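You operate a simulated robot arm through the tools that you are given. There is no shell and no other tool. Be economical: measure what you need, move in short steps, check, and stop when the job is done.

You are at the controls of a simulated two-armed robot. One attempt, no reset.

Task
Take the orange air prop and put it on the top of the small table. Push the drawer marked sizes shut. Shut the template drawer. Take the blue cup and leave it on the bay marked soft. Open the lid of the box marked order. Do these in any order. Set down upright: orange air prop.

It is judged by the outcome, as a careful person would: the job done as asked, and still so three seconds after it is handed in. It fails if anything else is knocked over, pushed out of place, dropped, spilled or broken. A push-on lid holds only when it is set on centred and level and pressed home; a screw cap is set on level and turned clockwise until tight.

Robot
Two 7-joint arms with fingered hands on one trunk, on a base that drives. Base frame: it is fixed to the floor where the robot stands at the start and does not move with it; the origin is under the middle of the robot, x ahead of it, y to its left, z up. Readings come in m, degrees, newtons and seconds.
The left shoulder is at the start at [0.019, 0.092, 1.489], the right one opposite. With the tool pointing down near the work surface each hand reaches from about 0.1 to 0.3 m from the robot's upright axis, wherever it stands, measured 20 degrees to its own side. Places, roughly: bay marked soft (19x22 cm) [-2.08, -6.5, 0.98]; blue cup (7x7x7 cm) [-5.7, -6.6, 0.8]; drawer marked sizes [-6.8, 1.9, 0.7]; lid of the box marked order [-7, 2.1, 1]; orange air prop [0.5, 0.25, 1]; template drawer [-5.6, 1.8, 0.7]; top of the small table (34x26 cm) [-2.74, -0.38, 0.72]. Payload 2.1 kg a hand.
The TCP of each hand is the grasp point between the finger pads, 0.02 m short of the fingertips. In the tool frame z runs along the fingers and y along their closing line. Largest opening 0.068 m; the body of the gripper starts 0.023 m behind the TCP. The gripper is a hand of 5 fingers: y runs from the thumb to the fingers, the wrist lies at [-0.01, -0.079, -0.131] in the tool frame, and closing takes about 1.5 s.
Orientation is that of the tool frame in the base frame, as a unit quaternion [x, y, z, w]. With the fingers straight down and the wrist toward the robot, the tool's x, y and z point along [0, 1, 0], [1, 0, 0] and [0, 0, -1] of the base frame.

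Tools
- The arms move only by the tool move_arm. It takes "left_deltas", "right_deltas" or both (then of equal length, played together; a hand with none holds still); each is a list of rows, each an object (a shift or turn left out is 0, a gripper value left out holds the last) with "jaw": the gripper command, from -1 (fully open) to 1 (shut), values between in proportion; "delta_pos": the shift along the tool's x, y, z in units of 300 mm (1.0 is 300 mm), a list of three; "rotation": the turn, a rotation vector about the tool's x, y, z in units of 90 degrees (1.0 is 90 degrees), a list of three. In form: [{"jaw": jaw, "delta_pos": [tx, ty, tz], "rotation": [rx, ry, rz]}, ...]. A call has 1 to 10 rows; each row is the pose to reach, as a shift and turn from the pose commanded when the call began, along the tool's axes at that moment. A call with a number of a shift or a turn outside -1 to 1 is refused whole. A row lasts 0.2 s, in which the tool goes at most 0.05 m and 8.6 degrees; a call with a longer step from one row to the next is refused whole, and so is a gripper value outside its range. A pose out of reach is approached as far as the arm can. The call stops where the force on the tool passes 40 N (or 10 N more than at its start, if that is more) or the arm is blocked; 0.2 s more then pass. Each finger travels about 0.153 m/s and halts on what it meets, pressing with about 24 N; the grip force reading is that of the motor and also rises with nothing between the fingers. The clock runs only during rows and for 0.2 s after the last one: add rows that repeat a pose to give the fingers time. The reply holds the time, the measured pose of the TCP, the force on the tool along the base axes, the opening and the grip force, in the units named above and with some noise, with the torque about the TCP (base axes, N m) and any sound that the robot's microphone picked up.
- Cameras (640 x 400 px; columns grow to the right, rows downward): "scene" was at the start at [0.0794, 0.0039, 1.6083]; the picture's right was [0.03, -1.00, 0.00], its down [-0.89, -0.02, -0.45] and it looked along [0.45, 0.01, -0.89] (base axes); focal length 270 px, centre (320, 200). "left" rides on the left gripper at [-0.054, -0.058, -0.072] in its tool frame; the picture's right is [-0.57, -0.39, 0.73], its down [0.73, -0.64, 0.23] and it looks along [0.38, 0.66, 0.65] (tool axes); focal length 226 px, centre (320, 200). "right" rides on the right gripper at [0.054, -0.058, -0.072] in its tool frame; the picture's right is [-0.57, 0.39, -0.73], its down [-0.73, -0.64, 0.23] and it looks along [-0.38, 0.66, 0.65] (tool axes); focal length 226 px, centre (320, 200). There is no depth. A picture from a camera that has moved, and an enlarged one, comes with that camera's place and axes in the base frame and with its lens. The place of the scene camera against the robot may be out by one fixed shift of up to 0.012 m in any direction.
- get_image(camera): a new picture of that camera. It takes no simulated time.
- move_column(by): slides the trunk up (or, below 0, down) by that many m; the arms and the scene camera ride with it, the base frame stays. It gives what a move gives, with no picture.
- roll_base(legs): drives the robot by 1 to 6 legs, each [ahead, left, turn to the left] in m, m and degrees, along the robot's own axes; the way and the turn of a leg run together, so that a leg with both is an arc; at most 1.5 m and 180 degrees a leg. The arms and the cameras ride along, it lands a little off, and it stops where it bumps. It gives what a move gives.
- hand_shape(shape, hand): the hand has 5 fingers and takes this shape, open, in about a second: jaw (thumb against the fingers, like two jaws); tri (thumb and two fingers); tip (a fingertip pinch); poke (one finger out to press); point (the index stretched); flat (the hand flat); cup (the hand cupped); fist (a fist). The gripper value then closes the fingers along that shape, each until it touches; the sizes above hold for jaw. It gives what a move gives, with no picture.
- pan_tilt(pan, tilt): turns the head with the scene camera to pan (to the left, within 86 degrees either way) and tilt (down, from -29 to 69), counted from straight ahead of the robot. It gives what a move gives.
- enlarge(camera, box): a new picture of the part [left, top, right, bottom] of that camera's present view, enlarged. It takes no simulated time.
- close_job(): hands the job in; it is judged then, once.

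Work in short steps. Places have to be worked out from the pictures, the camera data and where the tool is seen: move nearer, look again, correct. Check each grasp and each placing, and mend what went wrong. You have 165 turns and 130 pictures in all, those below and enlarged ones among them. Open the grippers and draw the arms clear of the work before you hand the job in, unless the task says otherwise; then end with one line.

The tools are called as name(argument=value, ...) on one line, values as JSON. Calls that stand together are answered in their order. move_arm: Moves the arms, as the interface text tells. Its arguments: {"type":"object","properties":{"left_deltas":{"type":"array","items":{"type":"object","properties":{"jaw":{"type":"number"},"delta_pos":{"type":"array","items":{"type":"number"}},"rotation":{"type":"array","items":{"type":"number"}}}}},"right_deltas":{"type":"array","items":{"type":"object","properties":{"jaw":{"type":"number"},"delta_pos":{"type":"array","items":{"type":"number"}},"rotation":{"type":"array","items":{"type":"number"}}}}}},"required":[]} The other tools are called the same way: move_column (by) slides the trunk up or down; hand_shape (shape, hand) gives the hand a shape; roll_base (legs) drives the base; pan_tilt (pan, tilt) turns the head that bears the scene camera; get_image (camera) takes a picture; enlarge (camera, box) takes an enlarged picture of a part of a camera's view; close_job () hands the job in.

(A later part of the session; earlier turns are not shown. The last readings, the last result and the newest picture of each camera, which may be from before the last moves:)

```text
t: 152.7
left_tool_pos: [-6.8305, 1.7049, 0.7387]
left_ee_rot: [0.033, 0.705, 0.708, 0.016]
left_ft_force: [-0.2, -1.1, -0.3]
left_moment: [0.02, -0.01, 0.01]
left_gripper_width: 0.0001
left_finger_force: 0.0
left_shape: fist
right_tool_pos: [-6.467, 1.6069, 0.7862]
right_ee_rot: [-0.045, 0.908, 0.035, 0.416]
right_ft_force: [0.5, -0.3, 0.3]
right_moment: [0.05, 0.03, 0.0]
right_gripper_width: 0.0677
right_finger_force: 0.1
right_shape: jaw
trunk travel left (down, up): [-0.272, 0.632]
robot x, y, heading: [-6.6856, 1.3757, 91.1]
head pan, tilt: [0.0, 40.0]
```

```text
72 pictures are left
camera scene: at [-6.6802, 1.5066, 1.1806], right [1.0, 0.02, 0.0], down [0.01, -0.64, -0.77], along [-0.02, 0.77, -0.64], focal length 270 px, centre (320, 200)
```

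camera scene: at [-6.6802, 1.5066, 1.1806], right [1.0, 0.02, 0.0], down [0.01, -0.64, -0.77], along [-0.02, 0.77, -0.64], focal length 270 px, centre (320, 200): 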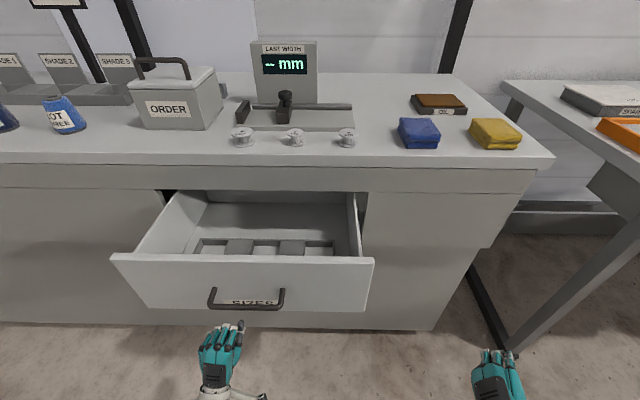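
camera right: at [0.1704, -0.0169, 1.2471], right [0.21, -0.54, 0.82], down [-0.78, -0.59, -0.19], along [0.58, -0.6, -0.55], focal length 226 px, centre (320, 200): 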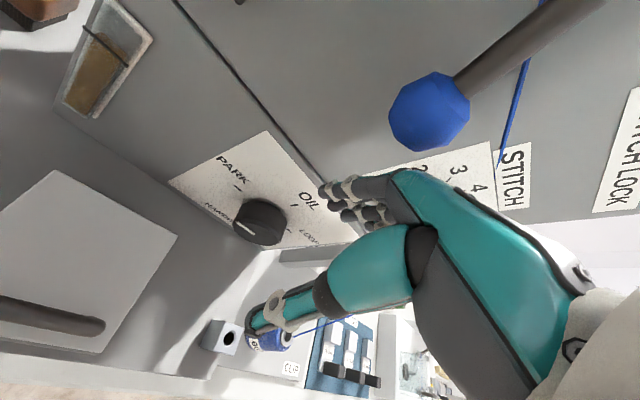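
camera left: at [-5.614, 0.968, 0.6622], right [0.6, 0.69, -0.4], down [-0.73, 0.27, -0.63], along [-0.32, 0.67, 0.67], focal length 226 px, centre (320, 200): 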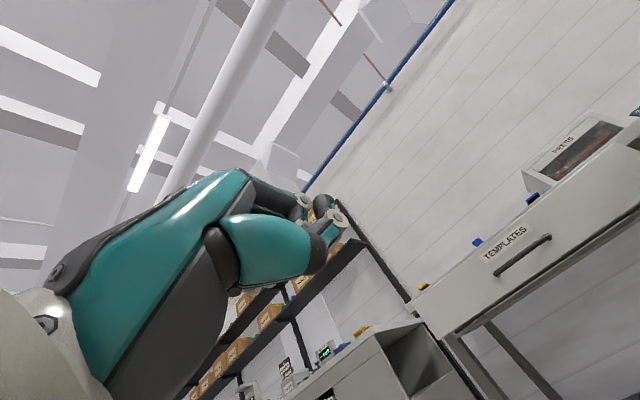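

Handle is just ahead of the fist. I push on by 0.12 m.

roll_base(legs=[[0.12, 0, -0.5]])

get_image(camera="scene")

```text
t: 153.9
left_tool_pos: [-6.829, 1.8231, 0.7396]
left_ee_rot: [0.038, 0.705, 0.708, 0.019]
left_ft_force: [0.3, -0.7, -0.2]
left_moment: [-0.02, -0.02, 0.02]
left_gripper_width: 0.0
left_finger_force: 0.1
left_shape: fist
right_tool_pos: [-6.4669, 1.7212, 0.786]
right_ee_rot: [-0.041, 0.908, 0.033, 0.416]
right_ft_force: [0.3, 1.0, -0.8]
right_moment: [-0.04, 0.02, 0.03]
right_gripper_width: 0.0678
right_finger_force: 0.2
right_shape: jaw
trunk travel left (down, up): [-0.272, 0.632]
robot x, y, heading: [-6.6882, 1.4929, 90.7]
head pan, tilt: [0.0, 40.0]
```

```text
71 pictures are left
camera scene: at [-6.6805, 1.6237, 1.1805], right [1.0, 0.01, 0.0], down [0.01, -0.64, -0.77], along [-0.01, 0.77, -0.64], focal length 270 px, centre (320, 200)
```

scene: 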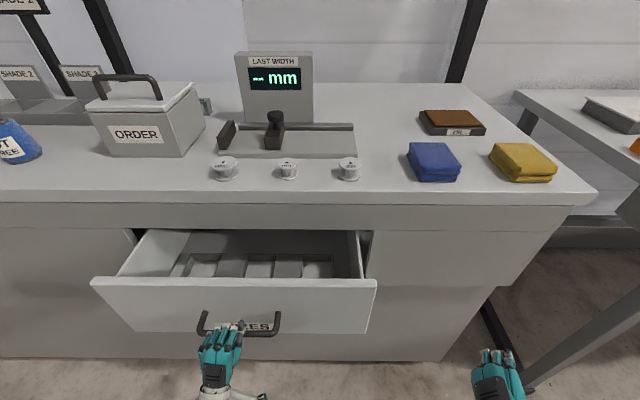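

The fist touches the handle; the front still has roughly 0.1 m to go. I push on another 0.1 m.

roll_base(legs=[[0.1, 0, 0]])

get_image(camera="scene")

```text
t: 155.0
left_tool_pos: [-6.8298, 1.9227, 0.739]
left_ee_rot: [0.038, 0.705, 0.708, 0.019]
left_ft_force: [0.5, 0.2, -0.1]
left_moment: [0.0, 0.0, 0.04]
left_gripper_width: 0.0
left_finger_force: 0.1
left_shape: fist
right_tool_pos: [-6.4651, 1.8214, 0.7859]
right_ee_rot: [-0.041, 0.908, 0.033, 0.415]
right_ft_force: [-1.2, -0.6, 0.8]
right_moment: [0.01, -0.01, 0.0]
right_gripper_width: 0.0677
right_finger_force: 0.1
right_shape: jaw
trunk travel left (down, up): [-0.272, 0.632]
robot x, y, heading: [-6.6877, 1.5897, 90.3]
head pan, tilt: [0.0, 40.0]
```

```text
70 pictures are left
camera scene: at [-6.6814, 1.7238, 1.1805], right [1.0, 0.01, 0.0], down [0.01, -0.64, -0.77], along [-0.01, 0.77, -0.64], focal length 270 px, centre (320, 200)
```

scene: 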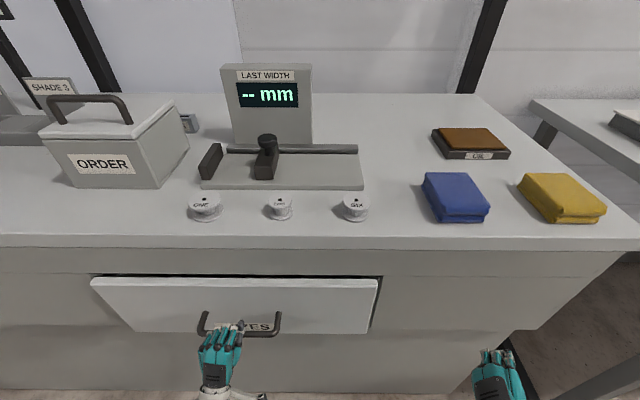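

A few centimetres remain; I push on 5 cm (force stop active).

roll_base(legs=[[0.05, 0, 0]])

get_image(camera="scene")

```text
t: 156.0
left_tool_pos: [-6.8294, 1.9711, 0.7424]
left_ee_rot: [0.038, 0.698, 0.715, 0.018]
left_ft_force: [1.4, 0.0, 26.8]
left_moment: [-0.85, -0.15, 0.03]
left_gripper_width: 0.0632
left_finger_force: 0.0
left_shape: fist
right_tool_pos: [-6.4647, 1.8696, 0.7864]
right_ee_rot: [-0.041, 0.908, 0.033, 0.415]
right_ft_force: [-0.5, 0.2, 0.1]
right_moment: [0.0, 0.04, 0.02]
right_gripper_width: 0.0676
right_finger_force: 0.2
right_shape: jaw
trunk travel left (down, up): [-0.272, 0.632]
robot x, y, heading: [-6.6868, 1.6343, 90.4]
head pan, tilt: [0.0, 40.0]
stopped in leg 1: the force on the tool passed its limit at 51 N (the readings are from after the stop); the commanded pose is now the measured one
```

```text
69 pictures are left
camera scene: at [-6.6812, 1.7693, 1.1807], right [1.0, 0.01, 0.0], down [0.01, -0.64, -0.77], along [-0.01, 0.77, -0.64], focal length 270 px, centre (320, 200)
```

scene: 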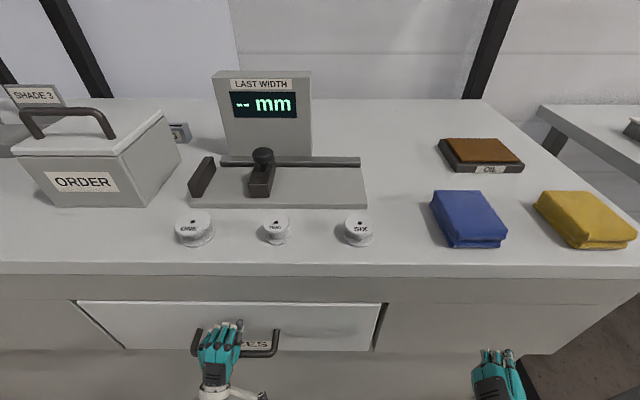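

The force is now upward, as if the fist rode onto the handle. I look closer.

enlarge(camera="scene", box=[60, 270, 420, 400])

get_image(camera="left")

```text
1.78 times, centred on (240, 335) of scene
camera zoom: at [-6.6812, 1.7693, 1.1807], right [1.0, 0.01, 0.0], down [0.01, -0.64, -0.77], along [-0.01, 0.77, -0.64], focal length 480 px, centre (462, -40)
```

zoom: 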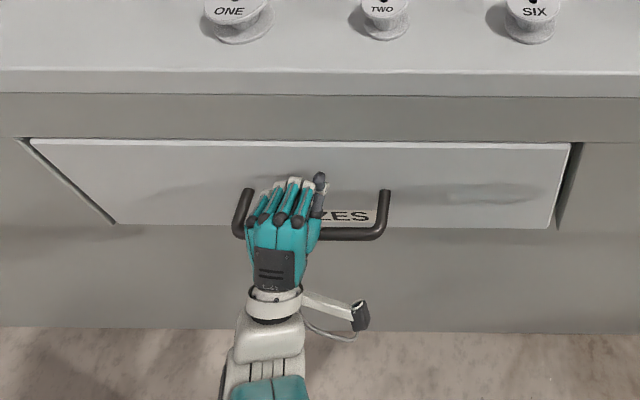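

```text
67 pictures are left
camera left: at [-6.7833, 1.8954, 0.6814], right [0.61, 0.69, -0.39], down [-0.73, 0.3, -0.61], along [-0.3, 0.66, 0.69], focal length 226 px, centre (320, 200)
```

left: 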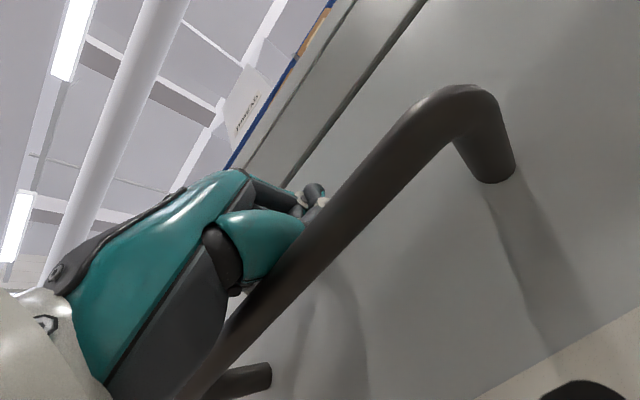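

The fist sits just above the handle and the front is still ~2 cm proud. I lift the hand 2 cm clear of the handle and push on the face itself.

move_arm(left_deltas=[{"delta_pos": [0, 0.04, 0]}, {"delta_pos": [0, 0.08, 0]}, {"delta_pos": [0, 0.1, 0]}])

roll_base(legs=[[0.03, 0, 0]])

enlarge(camera="scene", box=[60, 270, 420, 400])

```text
t: 156.5
left_tool_pos: [-6.844, 1.9803, 0.7743]
left_ee_rot: [0.049, 0.674, 0.737, -0.001]
left_ft_force: [12.0, -49.5, -4.6]
left_moment: [0.34, 0.21, -0.13]
left_gripper_width: 0.0633
left_finger_force: 0.1
left_shape: fist
right_tool_pos: [-6.4672, 1.8658, 0.7858]
right_ee_rot: [-0.041, 0.908, 0.035, 0.415]
right_ft_force: [-0.7, 0.1, 0.4]
right_moment: [0.03, 0.01, -0.02]
right_gripper_width: 0.0677
right_finger_force: 0.1
right_shape: jaw
trunk travel left (down, up): [-0.272, 0.632]
robot x, y, heading: [-6.6877, 1.633, 90.8]
head pan, tilt: [0.0, 40.0]
stopped in row 2 (left hand): the force on the tool passed its limit at 75 N (the readings are from after the stop); the commanded pose is now the measured one
```

```text
t: 157.2
left_tool_pos: [-6.8458, 1.981, 0.7755]
left_ee_rot: [0.05, 0.673, 0.738, -0.003]
left_ft_force: [13.1, -38.1, -0.5]
left_moment: [0.24, 0.12, -0.02]
left_gripper_width: 0.0
left_finger_force: 0.1
left_shape: fist
right_tool_pos: [-6.4664, 1.8671, 0.7872]
right_ee_rot: [-0.041, 0.908, 0.036, 0.414]
right_ft_force: [-0.3, 0.3, 0.3]
right_moment: [0.0, -0.02, 0.0]
right_gripper_width: 0.0675
right_finger_force: 0.0
right_shape: jaw
trunk travel left (down, up): [-0.272, 0.632]
robot x, y, heading: [-6.6871, 1.6348, 91.0]
head pan, tilt: [0.0, 40.0]
stopped in leg 1: the force on the tool passed its limit at 71 N (the readings are from after the stop); the commanded pose is now the measured one
```

```text
1.78 times, centred on (240, 335) of scene
camera zoom: at [-6.6804, 1.7661, 1.1811], right [1.0, 0.01, 0.0], down [0.01, -0.64, -0.77], along [-0.01, 0.77, -0.64], focal length 480 px, centre (462, -40)
```

zoom: 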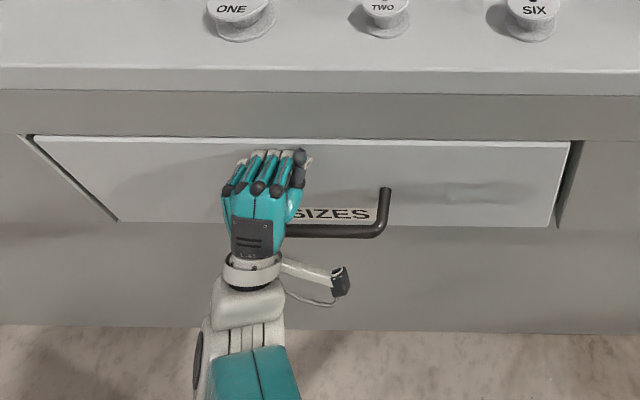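

The front doesn't yield at 40–70 N, so it may be at its stop with an overlay front. I back off 15 cm and inspect.

roll_base(legs=[[-0.2, 0, 0]])

get_image(camera="scene")

```text
t: 158.8
left_tool_pos: [-6.8449, 1.7864, 0.774]
left_ee_rot: [0.049, 0.676, 0.735, -0.002]
left_ft_force: [0.3, 0.8, 0.6]
left_moment: [-0.01, 0.01, 0.02]
left_gripper_width: 0.0
left_finger_force: 0.0
left_shape: fist
right_tool_pos: [-6.4632, 1.6737, 0.7853]
right_ee_rot: [-0.042, 0.908, 0.034, 0.416]
right_ft_force: [0.3, 0.3, 0.5]
right_moment: [0.03, 0.0, -0.06]
right_gripper_width: 0.0676
right_finger_force: 0.1
right_shape: jaw
trunk travel left (down, up): [-0.272, 0.632]
robot x, y, heading: [-6.6857, 1.4368, 90.8]
head pan, tilt: [0.0, 40.0]
```

```text
65 pictures are left
camera scene: at [-6.6795, 1.5734, 1.1805], right [1.0, 0.01, 0.0], down [0.01, -0.64, -0.77], along [-0.01, 0.77, -0.64], focal length 270 px, centre (320, 200)
```

scene: 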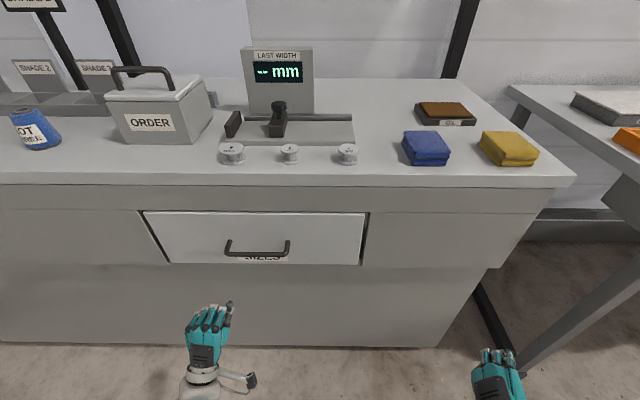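

enlarge(camera="scene", box=[130, 190, 400, 290])

pan_tilt(pan=50, tilt=30)

get_image(camera="scene")

```text
2.37 times, centred on (265, 240) of scene
camera zoom: at [-6.6795, 1.5734, 1.1805], right [1.0, 0.01, 0.0], down [0.01, -0.64, -0.77], along [-0.01, 0.77, -0.64], focal length 640 px, centre (450, 105)
```

zoom: 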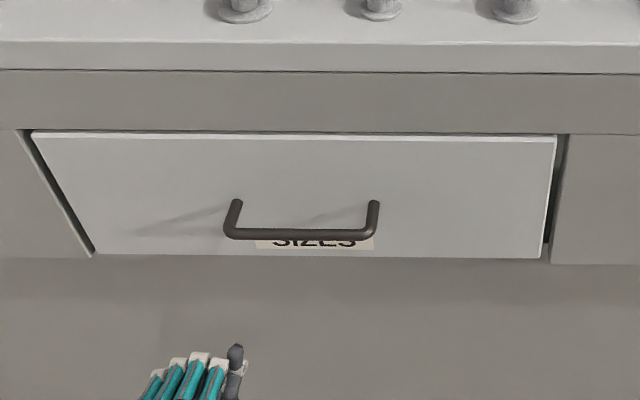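

```text
t: 160.0
left_tool_pos: [-6.8452, 1.7857, 0.7743]
left_ee_rot: [0.049, 0.676, 0.736, -0.003]
left_ft_force: [0.3, 0.4, -0.9]
left_moment: [-0.01, 0.0, 0.0]
left_gripper_width: 0.0
left_finger_force: 0.0
left_shape: fist
right_tool_pos: [-6.4648, 1.6727, 0.7859]
right_ee_rot: [-0.042, 0.908, 0.033, 0.415]
right_ft_force: [0.7, -0.1, 0.5]
right_moment: [-0.01, -0.02, -0.06]
right_gripper_width: 0.0678
right_finger_force: 0.0
right_shape: jaw
trunk travel left (down, up): [-0.272, 0.632]
robot x, y, heading: [-6.6849, 1.4378, 90.6]
head pan, tilt: [50.0, 30.0]
```

```text
63 pictures are left
camera scene: at [-6.7484, 1.5456, 1.1959], right [0.63, 0.77, 0.0], down [0.39, -0.32, -0.87], along [-0.67, 0.55, -0.5], focal length 270 px, centre (320, 200)
```

scene: 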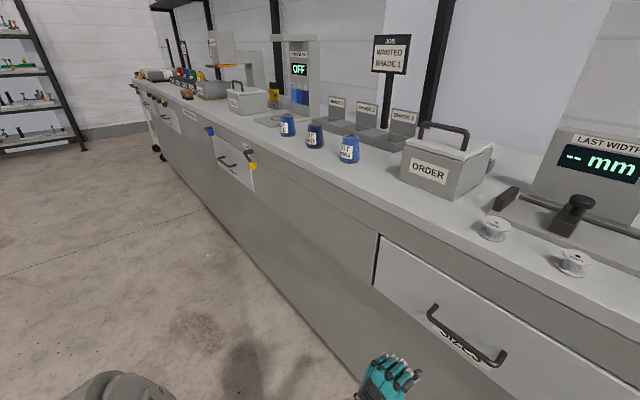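

SIZES is flush in its frame, shut. Now I look closely at the ORDER box lid.

enlarge(camera="scene", box=[380, 100, 540, 200])

move_column(by=0.4)

pan_tilt(pan=25, tilt=45)

get_image(camera="scene")

```text
4.00 times, centred on (460, 150) of scene
camera zoom: at [-6.7484, 1.5456, 1.1959], right [0.63, 0.77, 0.0], down [0.39, -0.32, -0.87], along [-0.67, 0.55, -0.5], focal length 1079 px, centre (-240, 400)
```

zoom: 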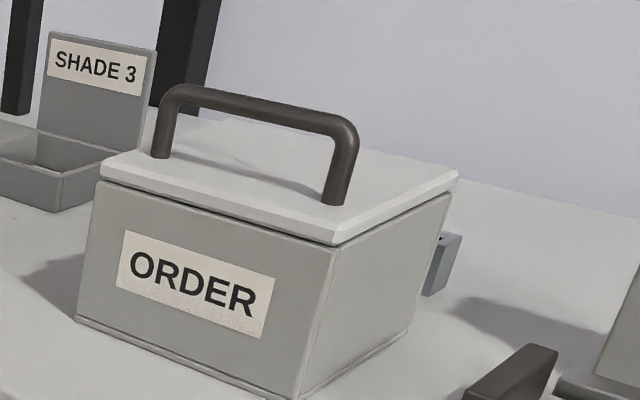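

```text
t: 163.8
left_tool_pos: [-6.8438, 1.7859, 1.1746]
left_ee_rot: [0.05, 0.675, 0.736, -0.002]
left_ft_force: [0.4, 0.3, -0.2]
left_moment: [0.01, 0.02, 0.0]
left_gripper_width: 0.0
left_finger_force: 0.1
left_shape: fist
right_tool_pos: [-6.4567, 1.6714, 1.1877]
right_ee_rot: [-0.057, 0.896, 0.033, 0.438]
right_ft_force: [-0.5, -0.1, 0.6]
right_moment: [-0.04, -0.01, 0.02]
right_gripper_width: 0.068
right_finger_force: 0.0
right_shape: jaw
trunk travel left (down, up): [-0.672, 0.232]
robot x, y, heading: [-6.6871, 1.4339, 90.7]
head pan, tilt: [50.0, 30.0]
```

```text
t: 164.7
left_tool_pos: [-6.8438, 1.7867, 1.1748]
left_ee_rot: [0.048, 0.676, 0.735, -0.003]
left_ft_force: [0.0, 0.7, 0.0]
left_moment: [0.02, 0.01, -0.04]
left_gripper_width: 0.0002
left_finger_force: 0.1
left_shape: fist
right_tool_pos: [-6.4575, 1.6721, 1.1884]
right_ee_rot: [-0.057, 0.896, 0.035, 0.439]
right_ft_force: [0.6, 0.2, -0.8]
right_moment: [0.0, 0.03, 0.02]
right_gripper_width: 0.0675
right_finger_force: 0.1
right_shape: jaw
trunk travel left (down, up): [-0.672, 0.232]
robot x, y, heading: [-6.6867, 1.433, 90.9]
head pan, tilt: [25.0, 45.0]
```

```text
61 pictures are left
camera scene: at [-6.7133, 1.5256, 1.5752], right [0.9, 0.43, 0.0], down [0.31, -0.64, -0.71], along [-0.31, 0.64, -0.71], focal length 270 px, centre (320, 200)
```

scene: 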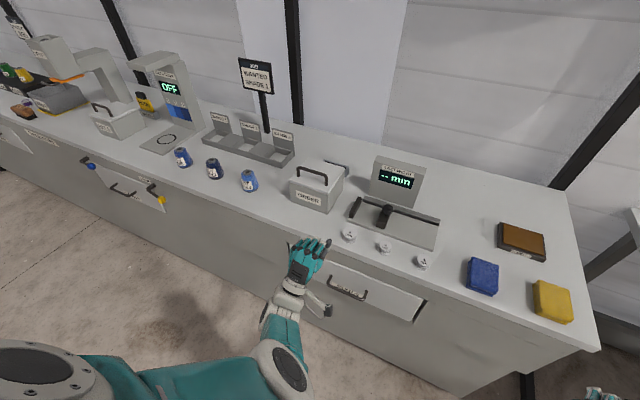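

The lid's handle bar runs left–right at about (-7.02, 2.10, 1.05), near the front edge, so it is most likely hinged at the back (y≈2.24). I'll pinch the bar from above-front: set the hand to jaw and pitch the fingers about 70° down.

hand_shape(shape="jaw", hand="left")

move_arm(left_deltas=[{"rotation": [0.09, 0, 0], "jaw": -1}, {"rotation": [0.18, 0, 0]}, {"rotation": [0.27, 0, 0]}, {"rotation": [0.36, 0, 0]}, {"rotation": [0.45, 0, 0]}, {"rotation": [0.54, 0, 0]}, {"rotation": [0.63, 0, 0]}, {"rotation": [0.72, 0, 0]}, {"rotation": [0.8, 0, 0]}])

roll_base(legs=[[0, 0.17, -0.8]])

pan_tilt(pan=10, tilt=45)

get_image(camera="scene")

get_image(camera="left")

```text
t: 165.6
left_tool_pos: [-6.8434, 1.7862, 1.1737]
left_ee_rot: [0.047, 0.676, 0.735, -0.003]
left_ft_force: [1.0, -0.2, -0.3]
left_moment: [0.0, -0.01, -0.01]
left_gripper_width: 0.0676
left_finger_force: 0.1
left_shape: jaw
right_tool_pos: [-6.4581, 1.674, 1.189]
right_ee_rot: [-0.057, 0.896, 0.036, 0.438]
right_ft_force: [-0.2, 0.1, 0.9]
right_moment: [0.01, 0.01, 0.0]
right_gripper_width: 0.0677
right_finger_force: 0.0
right_shape: jaw
trunk travel left (down, up): [-0.672, 0.232]
robot x, y, heading: [-6.6864, 1.442, 90.8]
head pan, tilt: [25.0, 45.0]
```

```text
t: 166.2
left_tool_pos: [-6.8555, 1.8413, 1.2674]
left_ee_rot: [0.053, 0.682, 0.729, -0.033]
left_ft_force: [-0.6, 0.2, -0.5]
left_moment: [0.0, -0.02, 0.0]
left_gripper_width: 0.0679
left_finger_force: 0.0
left_shape: jaw
right_tool_pos: [-6.4559, 1.6732, 1.1902]
right_ee_rot: [-0.056, 0.895, 0.037, 0.44]
right_ft_force: [-0.6, 0.7, -0.1]
right_moment: [0.01, 0.02, 0.0]
right_gripper_width: 0.0677
right_finger_force: 0.1
right_shape: jaw
trunk travel left (down, up): [-0.672, 0.232]
robot x, y, heading: [-6.6844, 1.437, 90.6]
head pan, tilt: [25.0, 45.0]
stopped in row 3 (left hand): the arm was blocked; the commanded pose is now the measured one
```

```text
t: 167.7
left_tool_pos: [-7.0267, 1.8427, 1.266]
left_ee_rot: [0.057, 0.683, 0.728, -0.028]
left_ft_force: [0.1, -0.1, -0.7]
left_moment: [-0.01, -0.01, -0.04]
left_gripper_width: 0.0676
left_finger_force: 0.1
left_shape: jaw
right_tool_pos: [-6.6303, 1.669, 1.19]
right_ee_rot: [-0.049, 0.896, 0.034, 0.44]
right_ft_force: [-0.4, 0.5, -0.2]
right_moment: [0.01, 0.04, 0.01]
right_gripper_width: 0.0676
right_finger_force: 0.0
right_shape: jaw
trunk travel left (down, up): [-0.672, 0.232]
robot x, y, heading: [-6.8634, 1.4383, 89.5]
head pan, tilt: [25.0, 45.0]
```

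```text
t: 168.5
left_tool_pos: [-7.0266, 1.8426, 1.2669]
left_ee_rot: [0.059, 0.682, 0.728, -0.028]
left_ft_force: [-0.1, -0.8, -0.2]
left_moment: [0.0, -0.01, -0.05]
left_gripper_width: 0.0675
left_finger_force: 0.1
left_shape: jaw
right_tool_pos: [-6.6303, 1.6693, 1.1882]
right_ee_rot: [-0.05, 0.896, 0.034, 0.44]
right_ft_force: [-0.4, 0.3, 0.4]
right_moment: [0.0, 0.02, 0.01]
right_gripper_width: 0.0678
right_finger_force: 0.0
right_shape: jaw
trunk travel left (down, up): [-0.672, 0.232]
robot x, y, heading: [-6.8648, 1.4345, 89.8]
head pan, tilt: [10.0, 45.0]
```

```text
60 pictures are left
camera scene: at [-6.868, 1.5316, 1.5751], right [0.99, 0.17, 0.0], down [0.12, -0.7, -0.71], along [-0.12, 0.7, -0.71], focal length 270 px, centre (320, 200)
```

scene: 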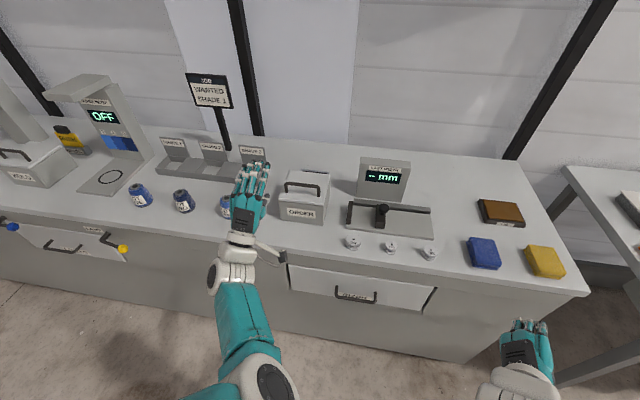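

```text
59 pictures are left
camera left: at [-6.9829, 1.7733, 1.1975], right [0.55, 0.73, -0.41], down [-0.79, 0.3, -0.53], along [-0.26, 0.61, 0.74], focal length 226 px, centre (320, 200)
```

left: 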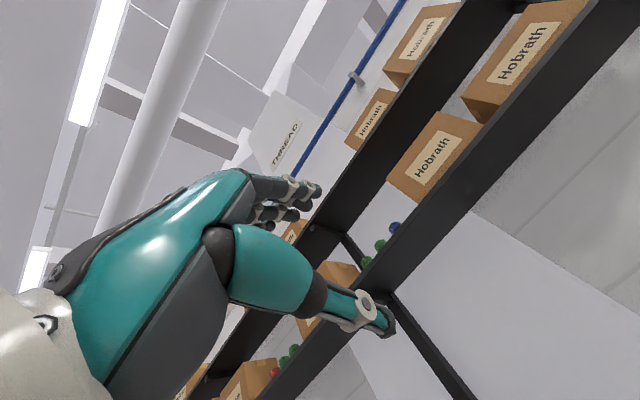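

The rotation was blocked by the arm's limit but the arm has reconfigured. I try the pitch again from here, drawing the hand back toward the robot as it turns.

move_arm(left_deltas=[{"rotation": [0.09, 0, 0], "delta_pos": [0, 0, -0.03]}, {"rotation": [0.18, 0, 0], "delta_pos": [0, 0, -0.06]}, {"rotation": [0.27, 0, 0], "delta_pos": [0, 0, -0.1]}, {"rotation": [0.36, 0, 0], "delta_pos": [0, 0, -0.14]}, {"rotation": [0.45, 0, 0], "delta_pos": [0, 0, -0.18]}, {"rotation": [0.54, 0, 0], "delta_pos": [0, 0, -0.2]}, {"rotation": [0.63, 0, 0], "delta_pos": [0, 0, -0.2]}, {"rotation": [0.72, 0, 0], "delta_pos": [0, 0, -0.2]}])

get_image(camera="scene")

```text
t: 169.1
left_tool_pos: [-7.0346, 1.855, 1.3518]
left_ee_rot: [0.053, 0.686, 0.724, -0.054]
left_ft_force: [-1.1, 0.2, 0.1]
left_moment: [0.0, 0.02, -0.05]
left_gripper_width: 0.0678
left_finger_force: 0.1
left_shape: jaw
right_tool_pos: [-6.6291, 1.6701, 1.1892]
right_ee_rot: [-0.05, 0.896, 0.035, 0.44]
right_ft_force: [0.2, 1.1, 0.0]
right_moment: [0.0, 0.03, 0.0]
right_gripper_width: 0.0674
right_finger_force: 0.1
right_shape: jaw
trunk travel left (down, up): [-0.672, 0.232]
robot x, y, heading: [-6.8617, 1.4366, 89.8]
head pan, tilt: [10.0, 45.0]
stopped in row 2 (left hand): the arm was blocked; the commanded pose is now the measured one
```

```text
58 pictures are left
camera scene: at [-6.8682, 1.5316, 1.5751], right [0.99, 0.17, 0.0], down [0.12, -0.7, -0.71], along [-0.12, 0.7, -0.71], focal length 270 px, centre (320, 200)
```

scene: 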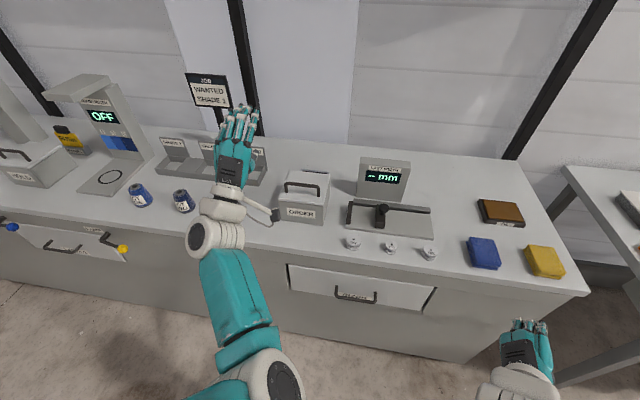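

The wrist can't pitch down in this arm shape, but the hand is level, pointing at the lid, with good reach. I'll pinch the bar level instead (thumb under, fingers above). I lower the hand by trunk and arm to bar height, still in front of the bench.

move_column(by=-0.2)

move_arm(left_deltas=[{"delta_pos": [-0.035, -0.1, 0]}, {"delta_pos": [-0.07, -0.2, 0]}, {"delta_pos": [-0.107, -0.32, 0]}])

get_image(camera="left")

get_image(camera="scene")

```text
t: 171.2
left_tool_pos: [-7.0338, 1.8556, 1.1522]
left_ee_rot: [0.054, 0.686, 0.724, -0.055]
left_ft_force: [0.1, -0.1, -1.4]
left_moment: [0.0, 0.03, -0.02]
left_gripper_width: 0.0679
left_finger_force: 0.0
left_shape: jaw
right_tool_pos: [-6.6245, 1.671, 0.9938]
right_ee_rot: [-0.059, 0.886, 0.038, 0.457]
right_ft_force: [0.0, -0.3, -0.2]
right_moment: [-0.02, 0.01, 0.01]
right_gripper_width: 0.0676
right_finger_force: 0.0
right_shape: jaw
trunk travel left (down, up): [-0.472, 0.432]
robot x, y, heading: [-6.8679, 1.4377, 90.0]
head pan, tilt: [10.0, 45.0]
```

```text
t: 172.1
left_tool_pos: [-7.0144, 1.8599, 1.0504]
left_ee_rot: [0.05, 0.688, 0.722, -0.047]
left_ft_force: [0.1, 0.5, -0.2]
left_moment: [0.0, 0.01, 0.0]
left_gripper_width: 0.0676
left_finger_force: 0.2
left_shape: jaw
right_tool_pos: [-6.6245, 1.6722, 0.993]
right_ee_rot: [-0.059, 0.887, 0.037, 0.457]
right_ft_force: [-0.3, -0.6, -0.4]
right_moment: [0.0, 0.02, 0.01]
right_gripper_width: 0.0675
right_finger_force: 0.1
right_shape: jaw
trunk travel left (down, up): [-0.472, 0.432]
robot x, y, heading: [-6.8616, 1.4376, 89.7]
head pan, tilt: [10.0, 45.0]
```

```text
57 pictures are left
camera left: at [-6.9691, 1.791, 0.9816], right [0.51, 0.75, -0.43], down [-0.81, 0.26, -0.52], along [-0.28, 0.61, 0.74], focal length 226 px, centre (320, 200)
```

left: 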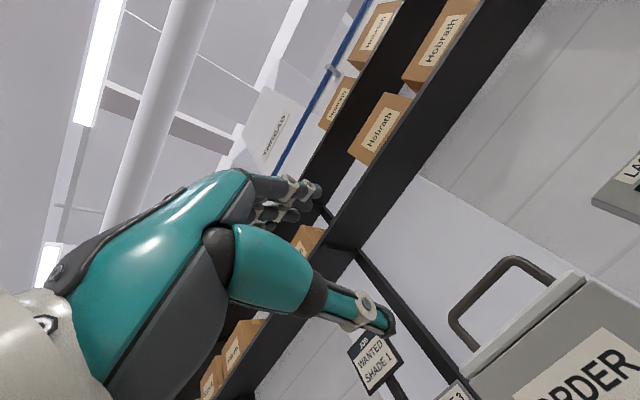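

```text
56 pictures are left
camera scene: at [-6.8679, 1.5421, 1.3747], right [0.99, 0.17, 0.0], down [0.12, -0.7, -0.71], along [-0.12, 0.7, -0.71], focal length 270 px, centre (320, 200)
```

scene: 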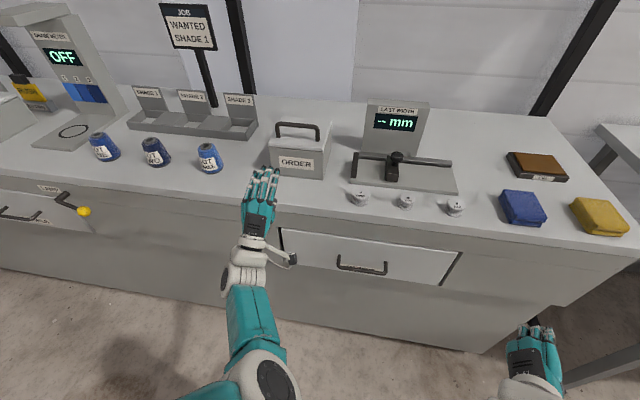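

The left camera puts the bar a bit lower and left of the grasp line (x≈-7.03, z≈1.03). I correct, narrow the jaw to ~37 mm, and roll forward to just short of the bar.

move_arm(left_deltas=[{"delta_pos": [0.03, -0.03, 0], "jaw": -0.1}, {"delta_pos": [0.03, -0.06, 0], "jaw": -0.1}, {"delta_pos": [0.03, -0.06, 0], "jaw": -0.1}])

roll_base(legs=[[0.16, 0, 0]])

get_image(camera="left")

enlarge(camera="scene", box=[200, 110, 400, 235])

```text
t: 172.8
left_tool_pos: [-7.0255, 1.8611, 1.0333]
left_ee_rot: [0.052, 0.688, 0.722, -0.048]
left_ft_force: [-0.3, 0.0, 0.8]
left_moment: [0.01, -0.01, -0.05]
left_gripper_width: 0.0377
left_finger_force: 0.0
left_shape: jaw
right_tool_pos: [-6.6255, 1.6714, 0.9929]
right_ee_rot: [-0.059, 0.887, 0.037, 0.456]
right_ft_force: [0.5, 0.1, 0.0]
right_moment: [0.0, -0.03, 0.01]
right_gripper_width: 0.0676
right_finger_force: 0.0
right_shape: jaw
trunk travel left (down, up): [-0.472, 0.432]
robot x, y, heading: [-6.8631, 1.4377, 89.6]
head pan, tilt: [10.0, 45.0]
```

```text
t: 174.3
left_tool_pos: [-7.0229, 2.0226, 1.0336]
left_ee_rot: [0.052, 0.688, 0.722, -0.048]
left_ft_force: [0.7, 0.5, 0.8]
left_moment: [-0.04, -0.02, 0.02]
left_gripper_width: 0.0379
left_finger_force: 0.2
left_shape: jaw
right_tool_pos: [-6.6229, 1.8334, 0.9924]
right_ee_rot: [-0.058, 0.887, 0.036, 0.456]
right_ft_force: [-0.1, 0.3, 0.3]
right_moment: [0.0, 0.03, -0.02]
right_gripper_width: 0.0675
right_finger_force: 0.0
right_shape: jaw
trunk travel left (down, up): [-0.472, 0.432]
robot x, y, heading: [-6.8612, 1.5999, 90.0]
head pan, tilt: [10.0, 45.0]
```

```text
55 pictures are left
camera left: at [-6.9783, 1.955, 0.9647], right [0.51, 0.74, -0.43], down [-0.81, 0.26, -0.52], along [-0.27, 0.61, 0.74], focal length 226 px, centre (320, 200)
```

left: 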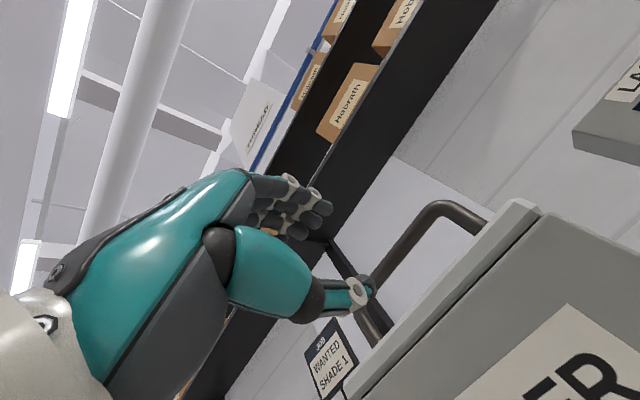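

```text
3.20 times, centred on (300, 172) of scene
camera zoom: at [-6.8664, 1.7051, 1.3747], right [0.99, 0.17, 0.0], down [0.12, -0.7, -0.71], along [-0.12, 0.7, -0.71], focal length 863 px, centre (384, 288)
```

zoom: 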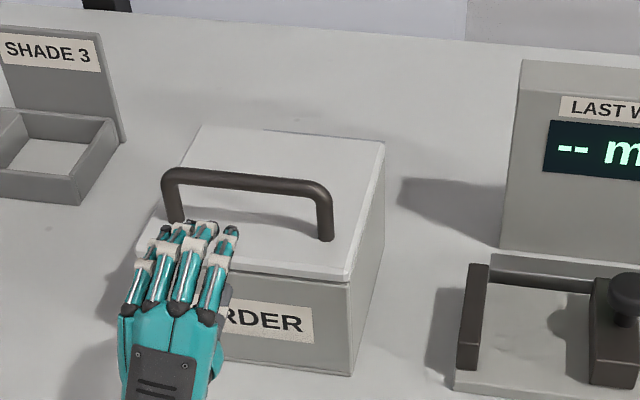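

Both views agree: the bar is at about (-7.03, 2.11, 1.03), dead ahead. I roll forward 8 cm so the bar enters between thumb and fingers.

roll_base(legs=[[0.08, 0, 0]])

get_image(camera="left")

enlarge(camera="scene", box=[200, 110, 400, 235])

```text
t: 175.3
left_tool_pos: [-7.0226, 2.1035, 1.0342]
left_ee_rot: [0.053, 0.687, 0.723, -0.048]
left_ft_force: [0.2, 3.8, 16.2]
left_moment: [-0.2, 0.05, -0.05]
left_gripper_width: 0.0295
left_finger_force: 0.0
left_shape: jaw
right_tool_pos: [-6.6223, 1.913, 0.9928]
right_ee_rot: [-0.059, 0.887, 0.037, 0.457]
right_ft_force: [1.1, -0.1, 0.3]
right_moment: [-0.02, -0.02, 0.01]
right_gripper_width: 0.0677
right_finger_force: 0.0
right_shape: jaw
trunk travel left (down, up): [-0.472, 0.432]
robot x, y, heading: [-6.857, 1.6813, 90.1]
head pan, tilt: [10.0, 45.0]
```

```text
53 pictures are left
camera left: at [-6.9782, 2.0354, 0.9654], right [0.51, 0.74, -0.43], down [-0.81, 0.26, -0.52], along [-0.27, 0.61, 0.74], focal length 226 px, centre (320, 200)
```

left: 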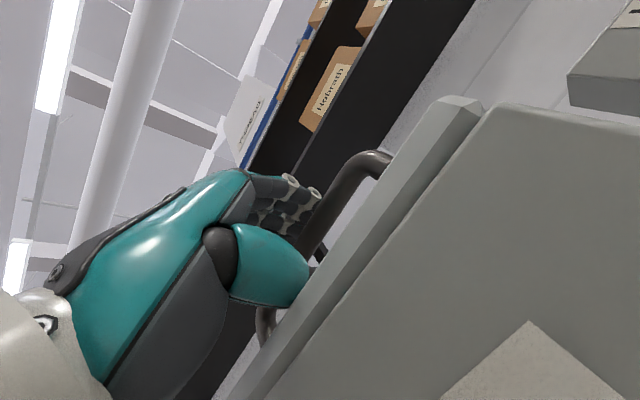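

```text
3.20 times, centred on (300, 172) of scene
camera zoom: at [-6.8657, 1.7851, 1.3749], right [0.99, 0.17, 0.0], down [0.12, -0.7, -0.71], along [-0.12, 0.7, -0.71], focal length 863 px, centre (384, 288)
```

zoom: 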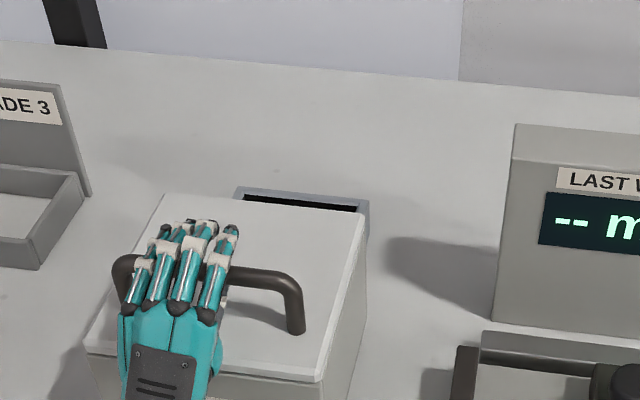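

Fingers are over the bar and the thumb slipped under it, lightly touching the lid (16 N up). I raise a few millimetres and close.

move_arm(left_deltas=[{"delta_pos": [0, 0.01, 0], "jaw": 0.2}, {"delta_pos": [0, 0.01, 0], "jaw": 0.6}, {"delta_pos": [0, 0.01, 0], "jaw": 1}, {"delta_pos": [0, 0.01, 0], "jaw": 1}, {"delta_pos": [0, 0.01, 0], "jaw": 1}, {"delta_pos": [0, 0.01, 0], "jaw": 1}])

get_image(camera="left")

```text
t: 176.7
left_tool_pos: [-7.0225, 2.1051, 1.036]
left_ee_rot: [0.053, 0.688, 0.722, -0.047]
left_ft_force: [0.0, 9.7, 0.3]
left_moment: [-0.01, 0.08, 0.02]
left_gripper_width: 0.0
left_finger_force: 24.3
left_shape: jaw
right_tool_pos: [-6.6221, 1.9156, 0.9929]
right_ee_rot: [-0.06, 0.886, 0.037, 0.457]
right_ft_force: [-0.7, -0.2, -0.1]
right_moment: [-0.02, 0.03, 0.04]
right_gripper_width: 0.0675
right_finger_force: 0.0
right_shape: jaw
trunk travel left (down, up): [-0.472, 0.432]
robot x, y, heading: [-6.8655, 1.6819, 89.8]
head pan, tilt: [10.0, 45.0]
```

```text
51 pictures are left
camera left: at [-6.977, 2.0362, 0.9675], right [0.51, 0.74, -0.43], down [-0.81, 0.26, -0.52], along [-0.27, 0.61, 0.74], focal length 226 px, centre (320, 200)
```

left: 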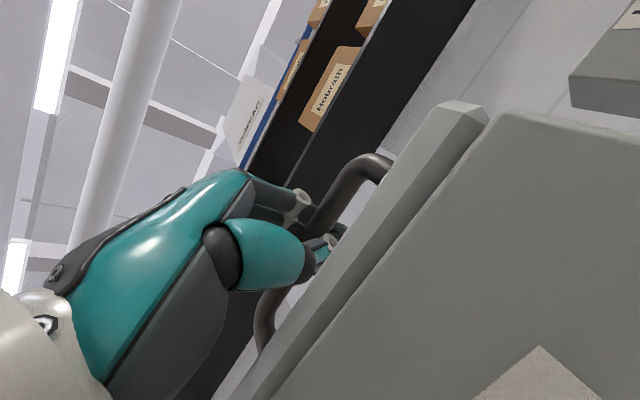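

The bar is captured inside the closed hand. I lift along the lid's expected arc to about 30° and look.

move_arm(left_deltas=[{"delta_pos": [0.005, 0.035, 0.015], "jaw": 1}, {"delta_pos": [0.01, 0.073, 0.04]}, {"delta_pos": [0.015, 0.105, 0.065]}, {"delta_pos": [0.02, 0.137, 0.09]}, {"delta_pos": [0.024, 0.165, 0.12]}, {"delta_pos": [0.028, 0.193, 0.15]}])

get_image(camera="scene")

get_image(camera="left")

```text
t: 178.1
left_tool_pos: [-7.0225, 2.1442, 1.0988]
left_ee_rot: [0.052, 0.686, 0.724, -0.049]
left_ft_force: [6.3, -20.3, 0.6]
left_moment: [-2.13, -0.17, 0.18]
left_gripper_width: 0.007
left_finger_force: 23.6
left_shape: jaw
right_tool_pos: [-6.6221, 1.9115, 0.9934]
right_ee_rot: [-0.058, 0.886, 0.038, 0.458]
right_ft_force: [0.1, -0.1, -0.4]
right_moment: [0.01, -0.01, 0.03]
right_gripper_width: 0.0675
right_finger_force: 0.2
right_shape: jaw
trunk travel left (down, up): [-0.472, 0.432]
robot x, y, heading: [-6.8581, 1.6774, 89.7]
head pan, tilt: [10.0, 45.0]
```

```text
50 pictures are left
camera scene: at [-6.8649, 1.7819, 1.3751], right [0.99, 0.17, 0.0], down [0.12, -0.7, -0.71], along [-0.12, 0.7, -0.71], focal length 270 px, centre (320, 200)
```

scene: 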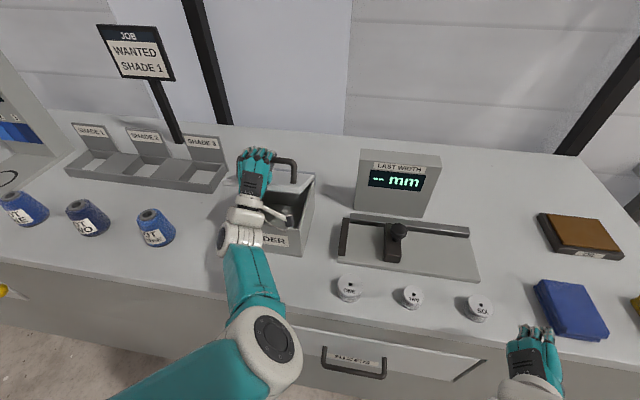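

```text
49 pictures are left
camera left: at [-6.9784, 2.075, 1.0302], right [0.51, 0.75, -0.42], down [-0.81, 0.27, -0.52], along [-0.27, 0.61, 0.74], focal length 226 px, centre (320, 200)
```

left: 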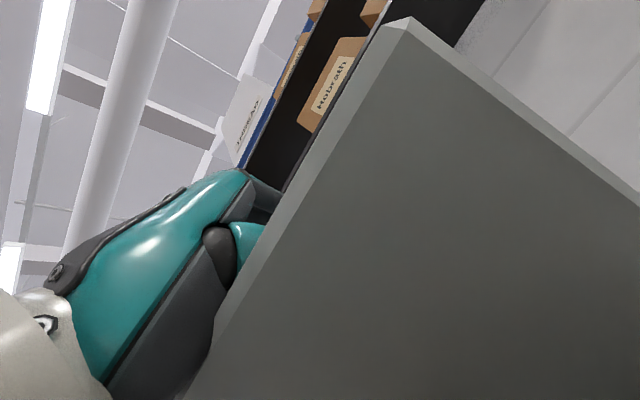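

The lid is hinged at the back and now about 30–40° open, but its front edge is meeting my palm. I test if the hinge holds by itself: loosen the fingers while the thumb still stays below the bar.

move_arm(left_deltas=[{"jaw": 0.5}, {"jaw": 0.2}, {"jaw": -0.1}, {"jaw": -0.1}, {"jaw": -0.1}])

get_image(camera="left")

enlarge(camera="scene", box=[190, 130, 350, 260])

```text
t: 179.3
left_tool_pos: [-7.0241, 2.1455, 1.0974]
left_ee_rot: [0.053, 0.687, 0.723, -0.048]
left_ft_force: [2.1, -9.8, 4.0]
left_moment: [-0.65, -0.29, 0.56]
left_gripper_width: 0.0348
left_finger_force: 0.0
left_shape: jaw
right_tool_pos: [-6.6223, 1.9132, 0.9938]
right_ee_rot: [-0.06, 0.886, 0.038, 0.458]
right_ft_force: [0.0, -0.8, 0.3]
right_moment: [-0.01, 0.01, -0.03]
right_gripper_width: 0.068
right_finger_force: 0.1
right_shape: jaw
trunk travel left (down, up): [-0.472, 0.432]
robot x, y, heading: [-6.858, 1.6813, 89.8]
head pan, tilt: [10.0, 45.0]
```

```text
48 pictures are left
camera left: at [-6.9789, 2.0764, 1.0294], right [0.51, 0.75, -0.43], down [-0.81, 0.26, -0.52], along [-0.27, 0.61, 0.74], focal length 226 px, centre (320, 200)
```

left: 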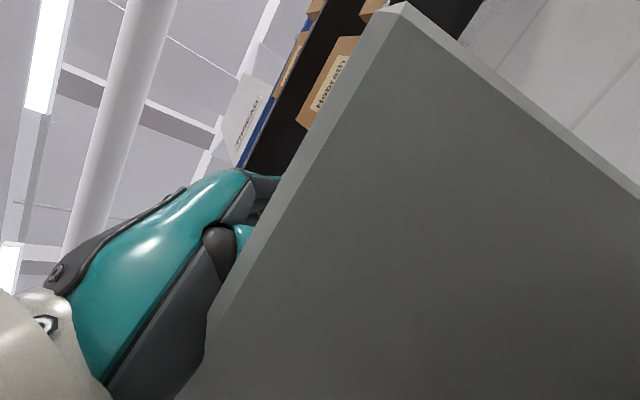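

```text
3.08 times, centred on (270, 195) of scene
camera zoom: at [-6.8656, 1.7838, 1.3749], right [0.99, 0.17, 0.0], down [0.12, -0.7, -0.71], along [-0.12, 0.7, -0.71], focal length 830 px, centre (474, 215)
```

zoom: 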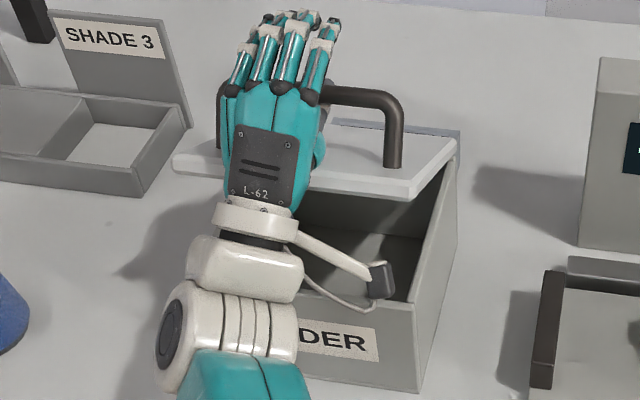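

The lid rests on my thumb, so I keep supporting it. The plan: bring the right hand level, then push the lid's inner face over from beneath. First I rotate the right hand so its fingers point forward, above the bench edge.

move_arm(right_deltas=[{"delta_pos": [-0.01, 0.03, -0.022], "rotation": [-0.071, 0.0334, 0.0434]}, {"delta_pos": [-0.02, 0.06, -0.044], "rotation": [-0.142, 0.067, 0.087]}, {"delta_pos": [-0.03, 0.09, -0.066], "rotation": [-0.213, 0.1, 0.13]}, {"delta_pos": [-0.04, 0.12, -0.088], "rotation": [-0.284, 0.134, 0.174]}, {"delta_pos": [-0.05, 0.15, -0.11], "rotation": [-0.355, 0.167, 0.217]}, {"delta_pos": [-0.06, 0.18, -0.132], "rotation": [-0.426, 0.2, 0.26]}, {"delta_pos": [-0.07, 0.21, -0.154], "rotation": [-0.497, 0.234, 0.304]}, {"delta_pos": [-0.08, 0.24, -0.176], "rotation": [-0.568, 0.267, 0.347]}, {"delta_pos": [-0.087, 0.27, -0.2], "rotation": [-0.639, 0.3, 0.39]}, {"delta_pos": [-0.087, 0.29, -0.217], "rotation": [-0.71, 0.334, 0.434]}])

get_image(camera="scene")

```text
t: 181.5
left_tool_pos: [-7.0239, 2.1453, 1.0981]
left_ee_rot: [0.053, 0.687, 0.723, -0.048]
left_ft_force: [1.2, -10.0, 4.1]
left_moment: [-0.65, -0.18, 0.42]
left_gripper_width: 0.0352
left_finger_force: 0.1
left_shape: jaw
right_tool_pos: [-6.6727, 1.9931, 1.0523]
right_ee_rot: [-0.01, 0.784, 0.613, 0.092]
right_ft_force: [0.3, 0.3, -0.1]
right_moment: [-0.01, 0.0, -0.01]
right_gripper_width: 0.0678
right_finger_force: 0.2
right_shape: jaw
trunk travel left (down, up): [-0.472, 0.432]
robot x, y, heading: [-6.8599, 1.6834, 89.5]
head pan, tilt: [10.0, 45.0]
```

```text
46 pictures are left
camera scene: at [-6.8657, 1.7836, 1.3749], right [0.99, 0.17, 0.0], down [0.12, -0.7, -0.71], along [-0.12, 0.7, -0.71], focal length 270 px, centre (320, 200)
```

scene: 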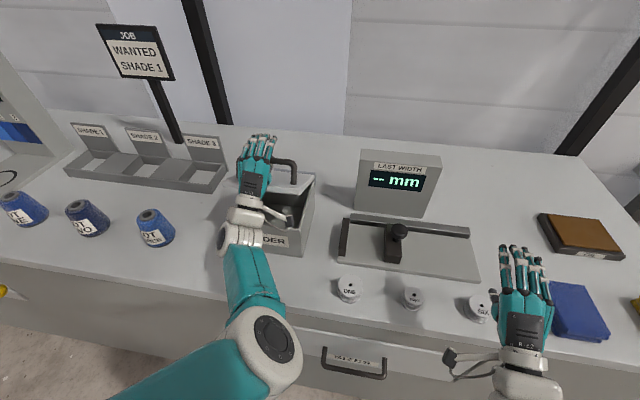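

The right hand turns well. Next I swing it so the fingers point left and somewhat down, to reach under the raised lid from its right side, staying clear of the left hand's camera arm.

move_arm(right_deltas=[{"delta_pos": [0.03, 0.02, -0.008], "rotation": [0.019, 0.088, -0.0275]}, {"delta_pos": [0.06, 0.04, -0.016], "rotation": [0.0385, 0.176, -0.055]}, {"delta_pos": [0.09, 0.06, -0.024], "rotation": [0.058, 0.264, -0.0825]}, {"delta_pos": [0.12, 0.08, -0.033], "rotation": [0.077, 0.352, -0.11]}, {"delta_pos": [0.15, 0.1, -0.041], "rotation": [0.096, 0.44, -0.1375]}, {"delta_pos": [0.18, 0.12, -0.05], "rotation": [0.1155, 0.529, -0.165]}, {"delta_pos": [0.21, 0.14, -0.058], "rotation": [0.135, 0.617, -0.1925]}, {"delta_pos": [0.24, 0.162, -0.066], "rotation": [0.154, 0.705, -0.22]}])

get_image(camera="scene")

get_image(camera="right")

```text
t: 183.3
left_tool_pos: [-7.0241, 2.1448, 1.0988]
left_ee_rot: [0.053, 0.687, 0.723, -0.048]
left_ft_force: [0.1, -10.3, 4.4]
left_moment: [-0.7, -0.03, 0.34]
left_gripper_width: 0.0362
left_finger_force: 0.0
left_shape: jaw
right_tool_pos: [-6.7507, 1.9933, 1.0926]
right_ee_rot: [-0.446, 0.768, 0.397, -0.232]
right_ft_force: [0.1, -0.2, 0.1]
right_moment: [0.0, -0.01, 0.03]
right_gripper_width: 0.0679
right_finger_force: 0.1
right_shape: jaw
trunk travel left (down, up): [-0.472, 0.432]
robot x, y, heading: [-6.8591, 1.6844, 89.8]
head pan, tilt: [10.0, 45.0]
```

```text
45 pictures are left
camera scene: at [-6.8658, 1.7835, 1.3749], right [0.99, 0.17, 0.0], down [0.12, -0.7, -0.71], along [-0.12, 0.7, -0.71], focal length 270 px, centre (320, 200)
```

scene: 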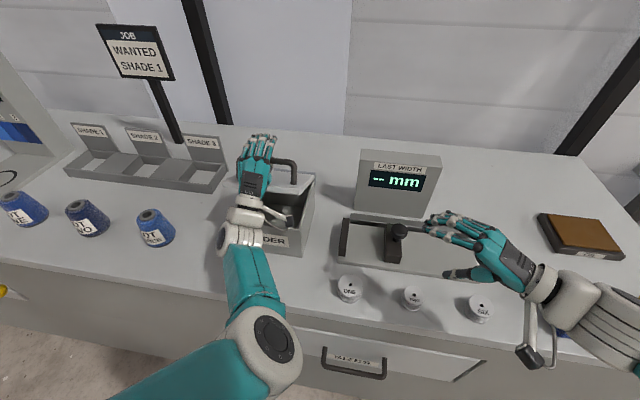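

```text
44 pictures are left
camera right: at [-6.6968, 1.8999, 1.0866], right [0.6, 0.31, 0.74], down [0.52, 0.55, -0.66], along [-0.6, 0.78, 0.17], focal length 226 px, centre (320, 200)
```

right: 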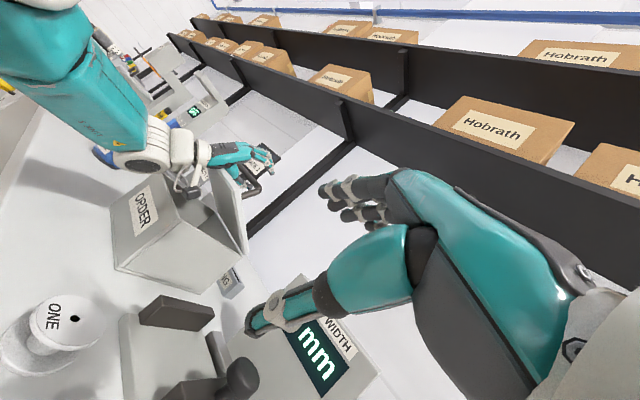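

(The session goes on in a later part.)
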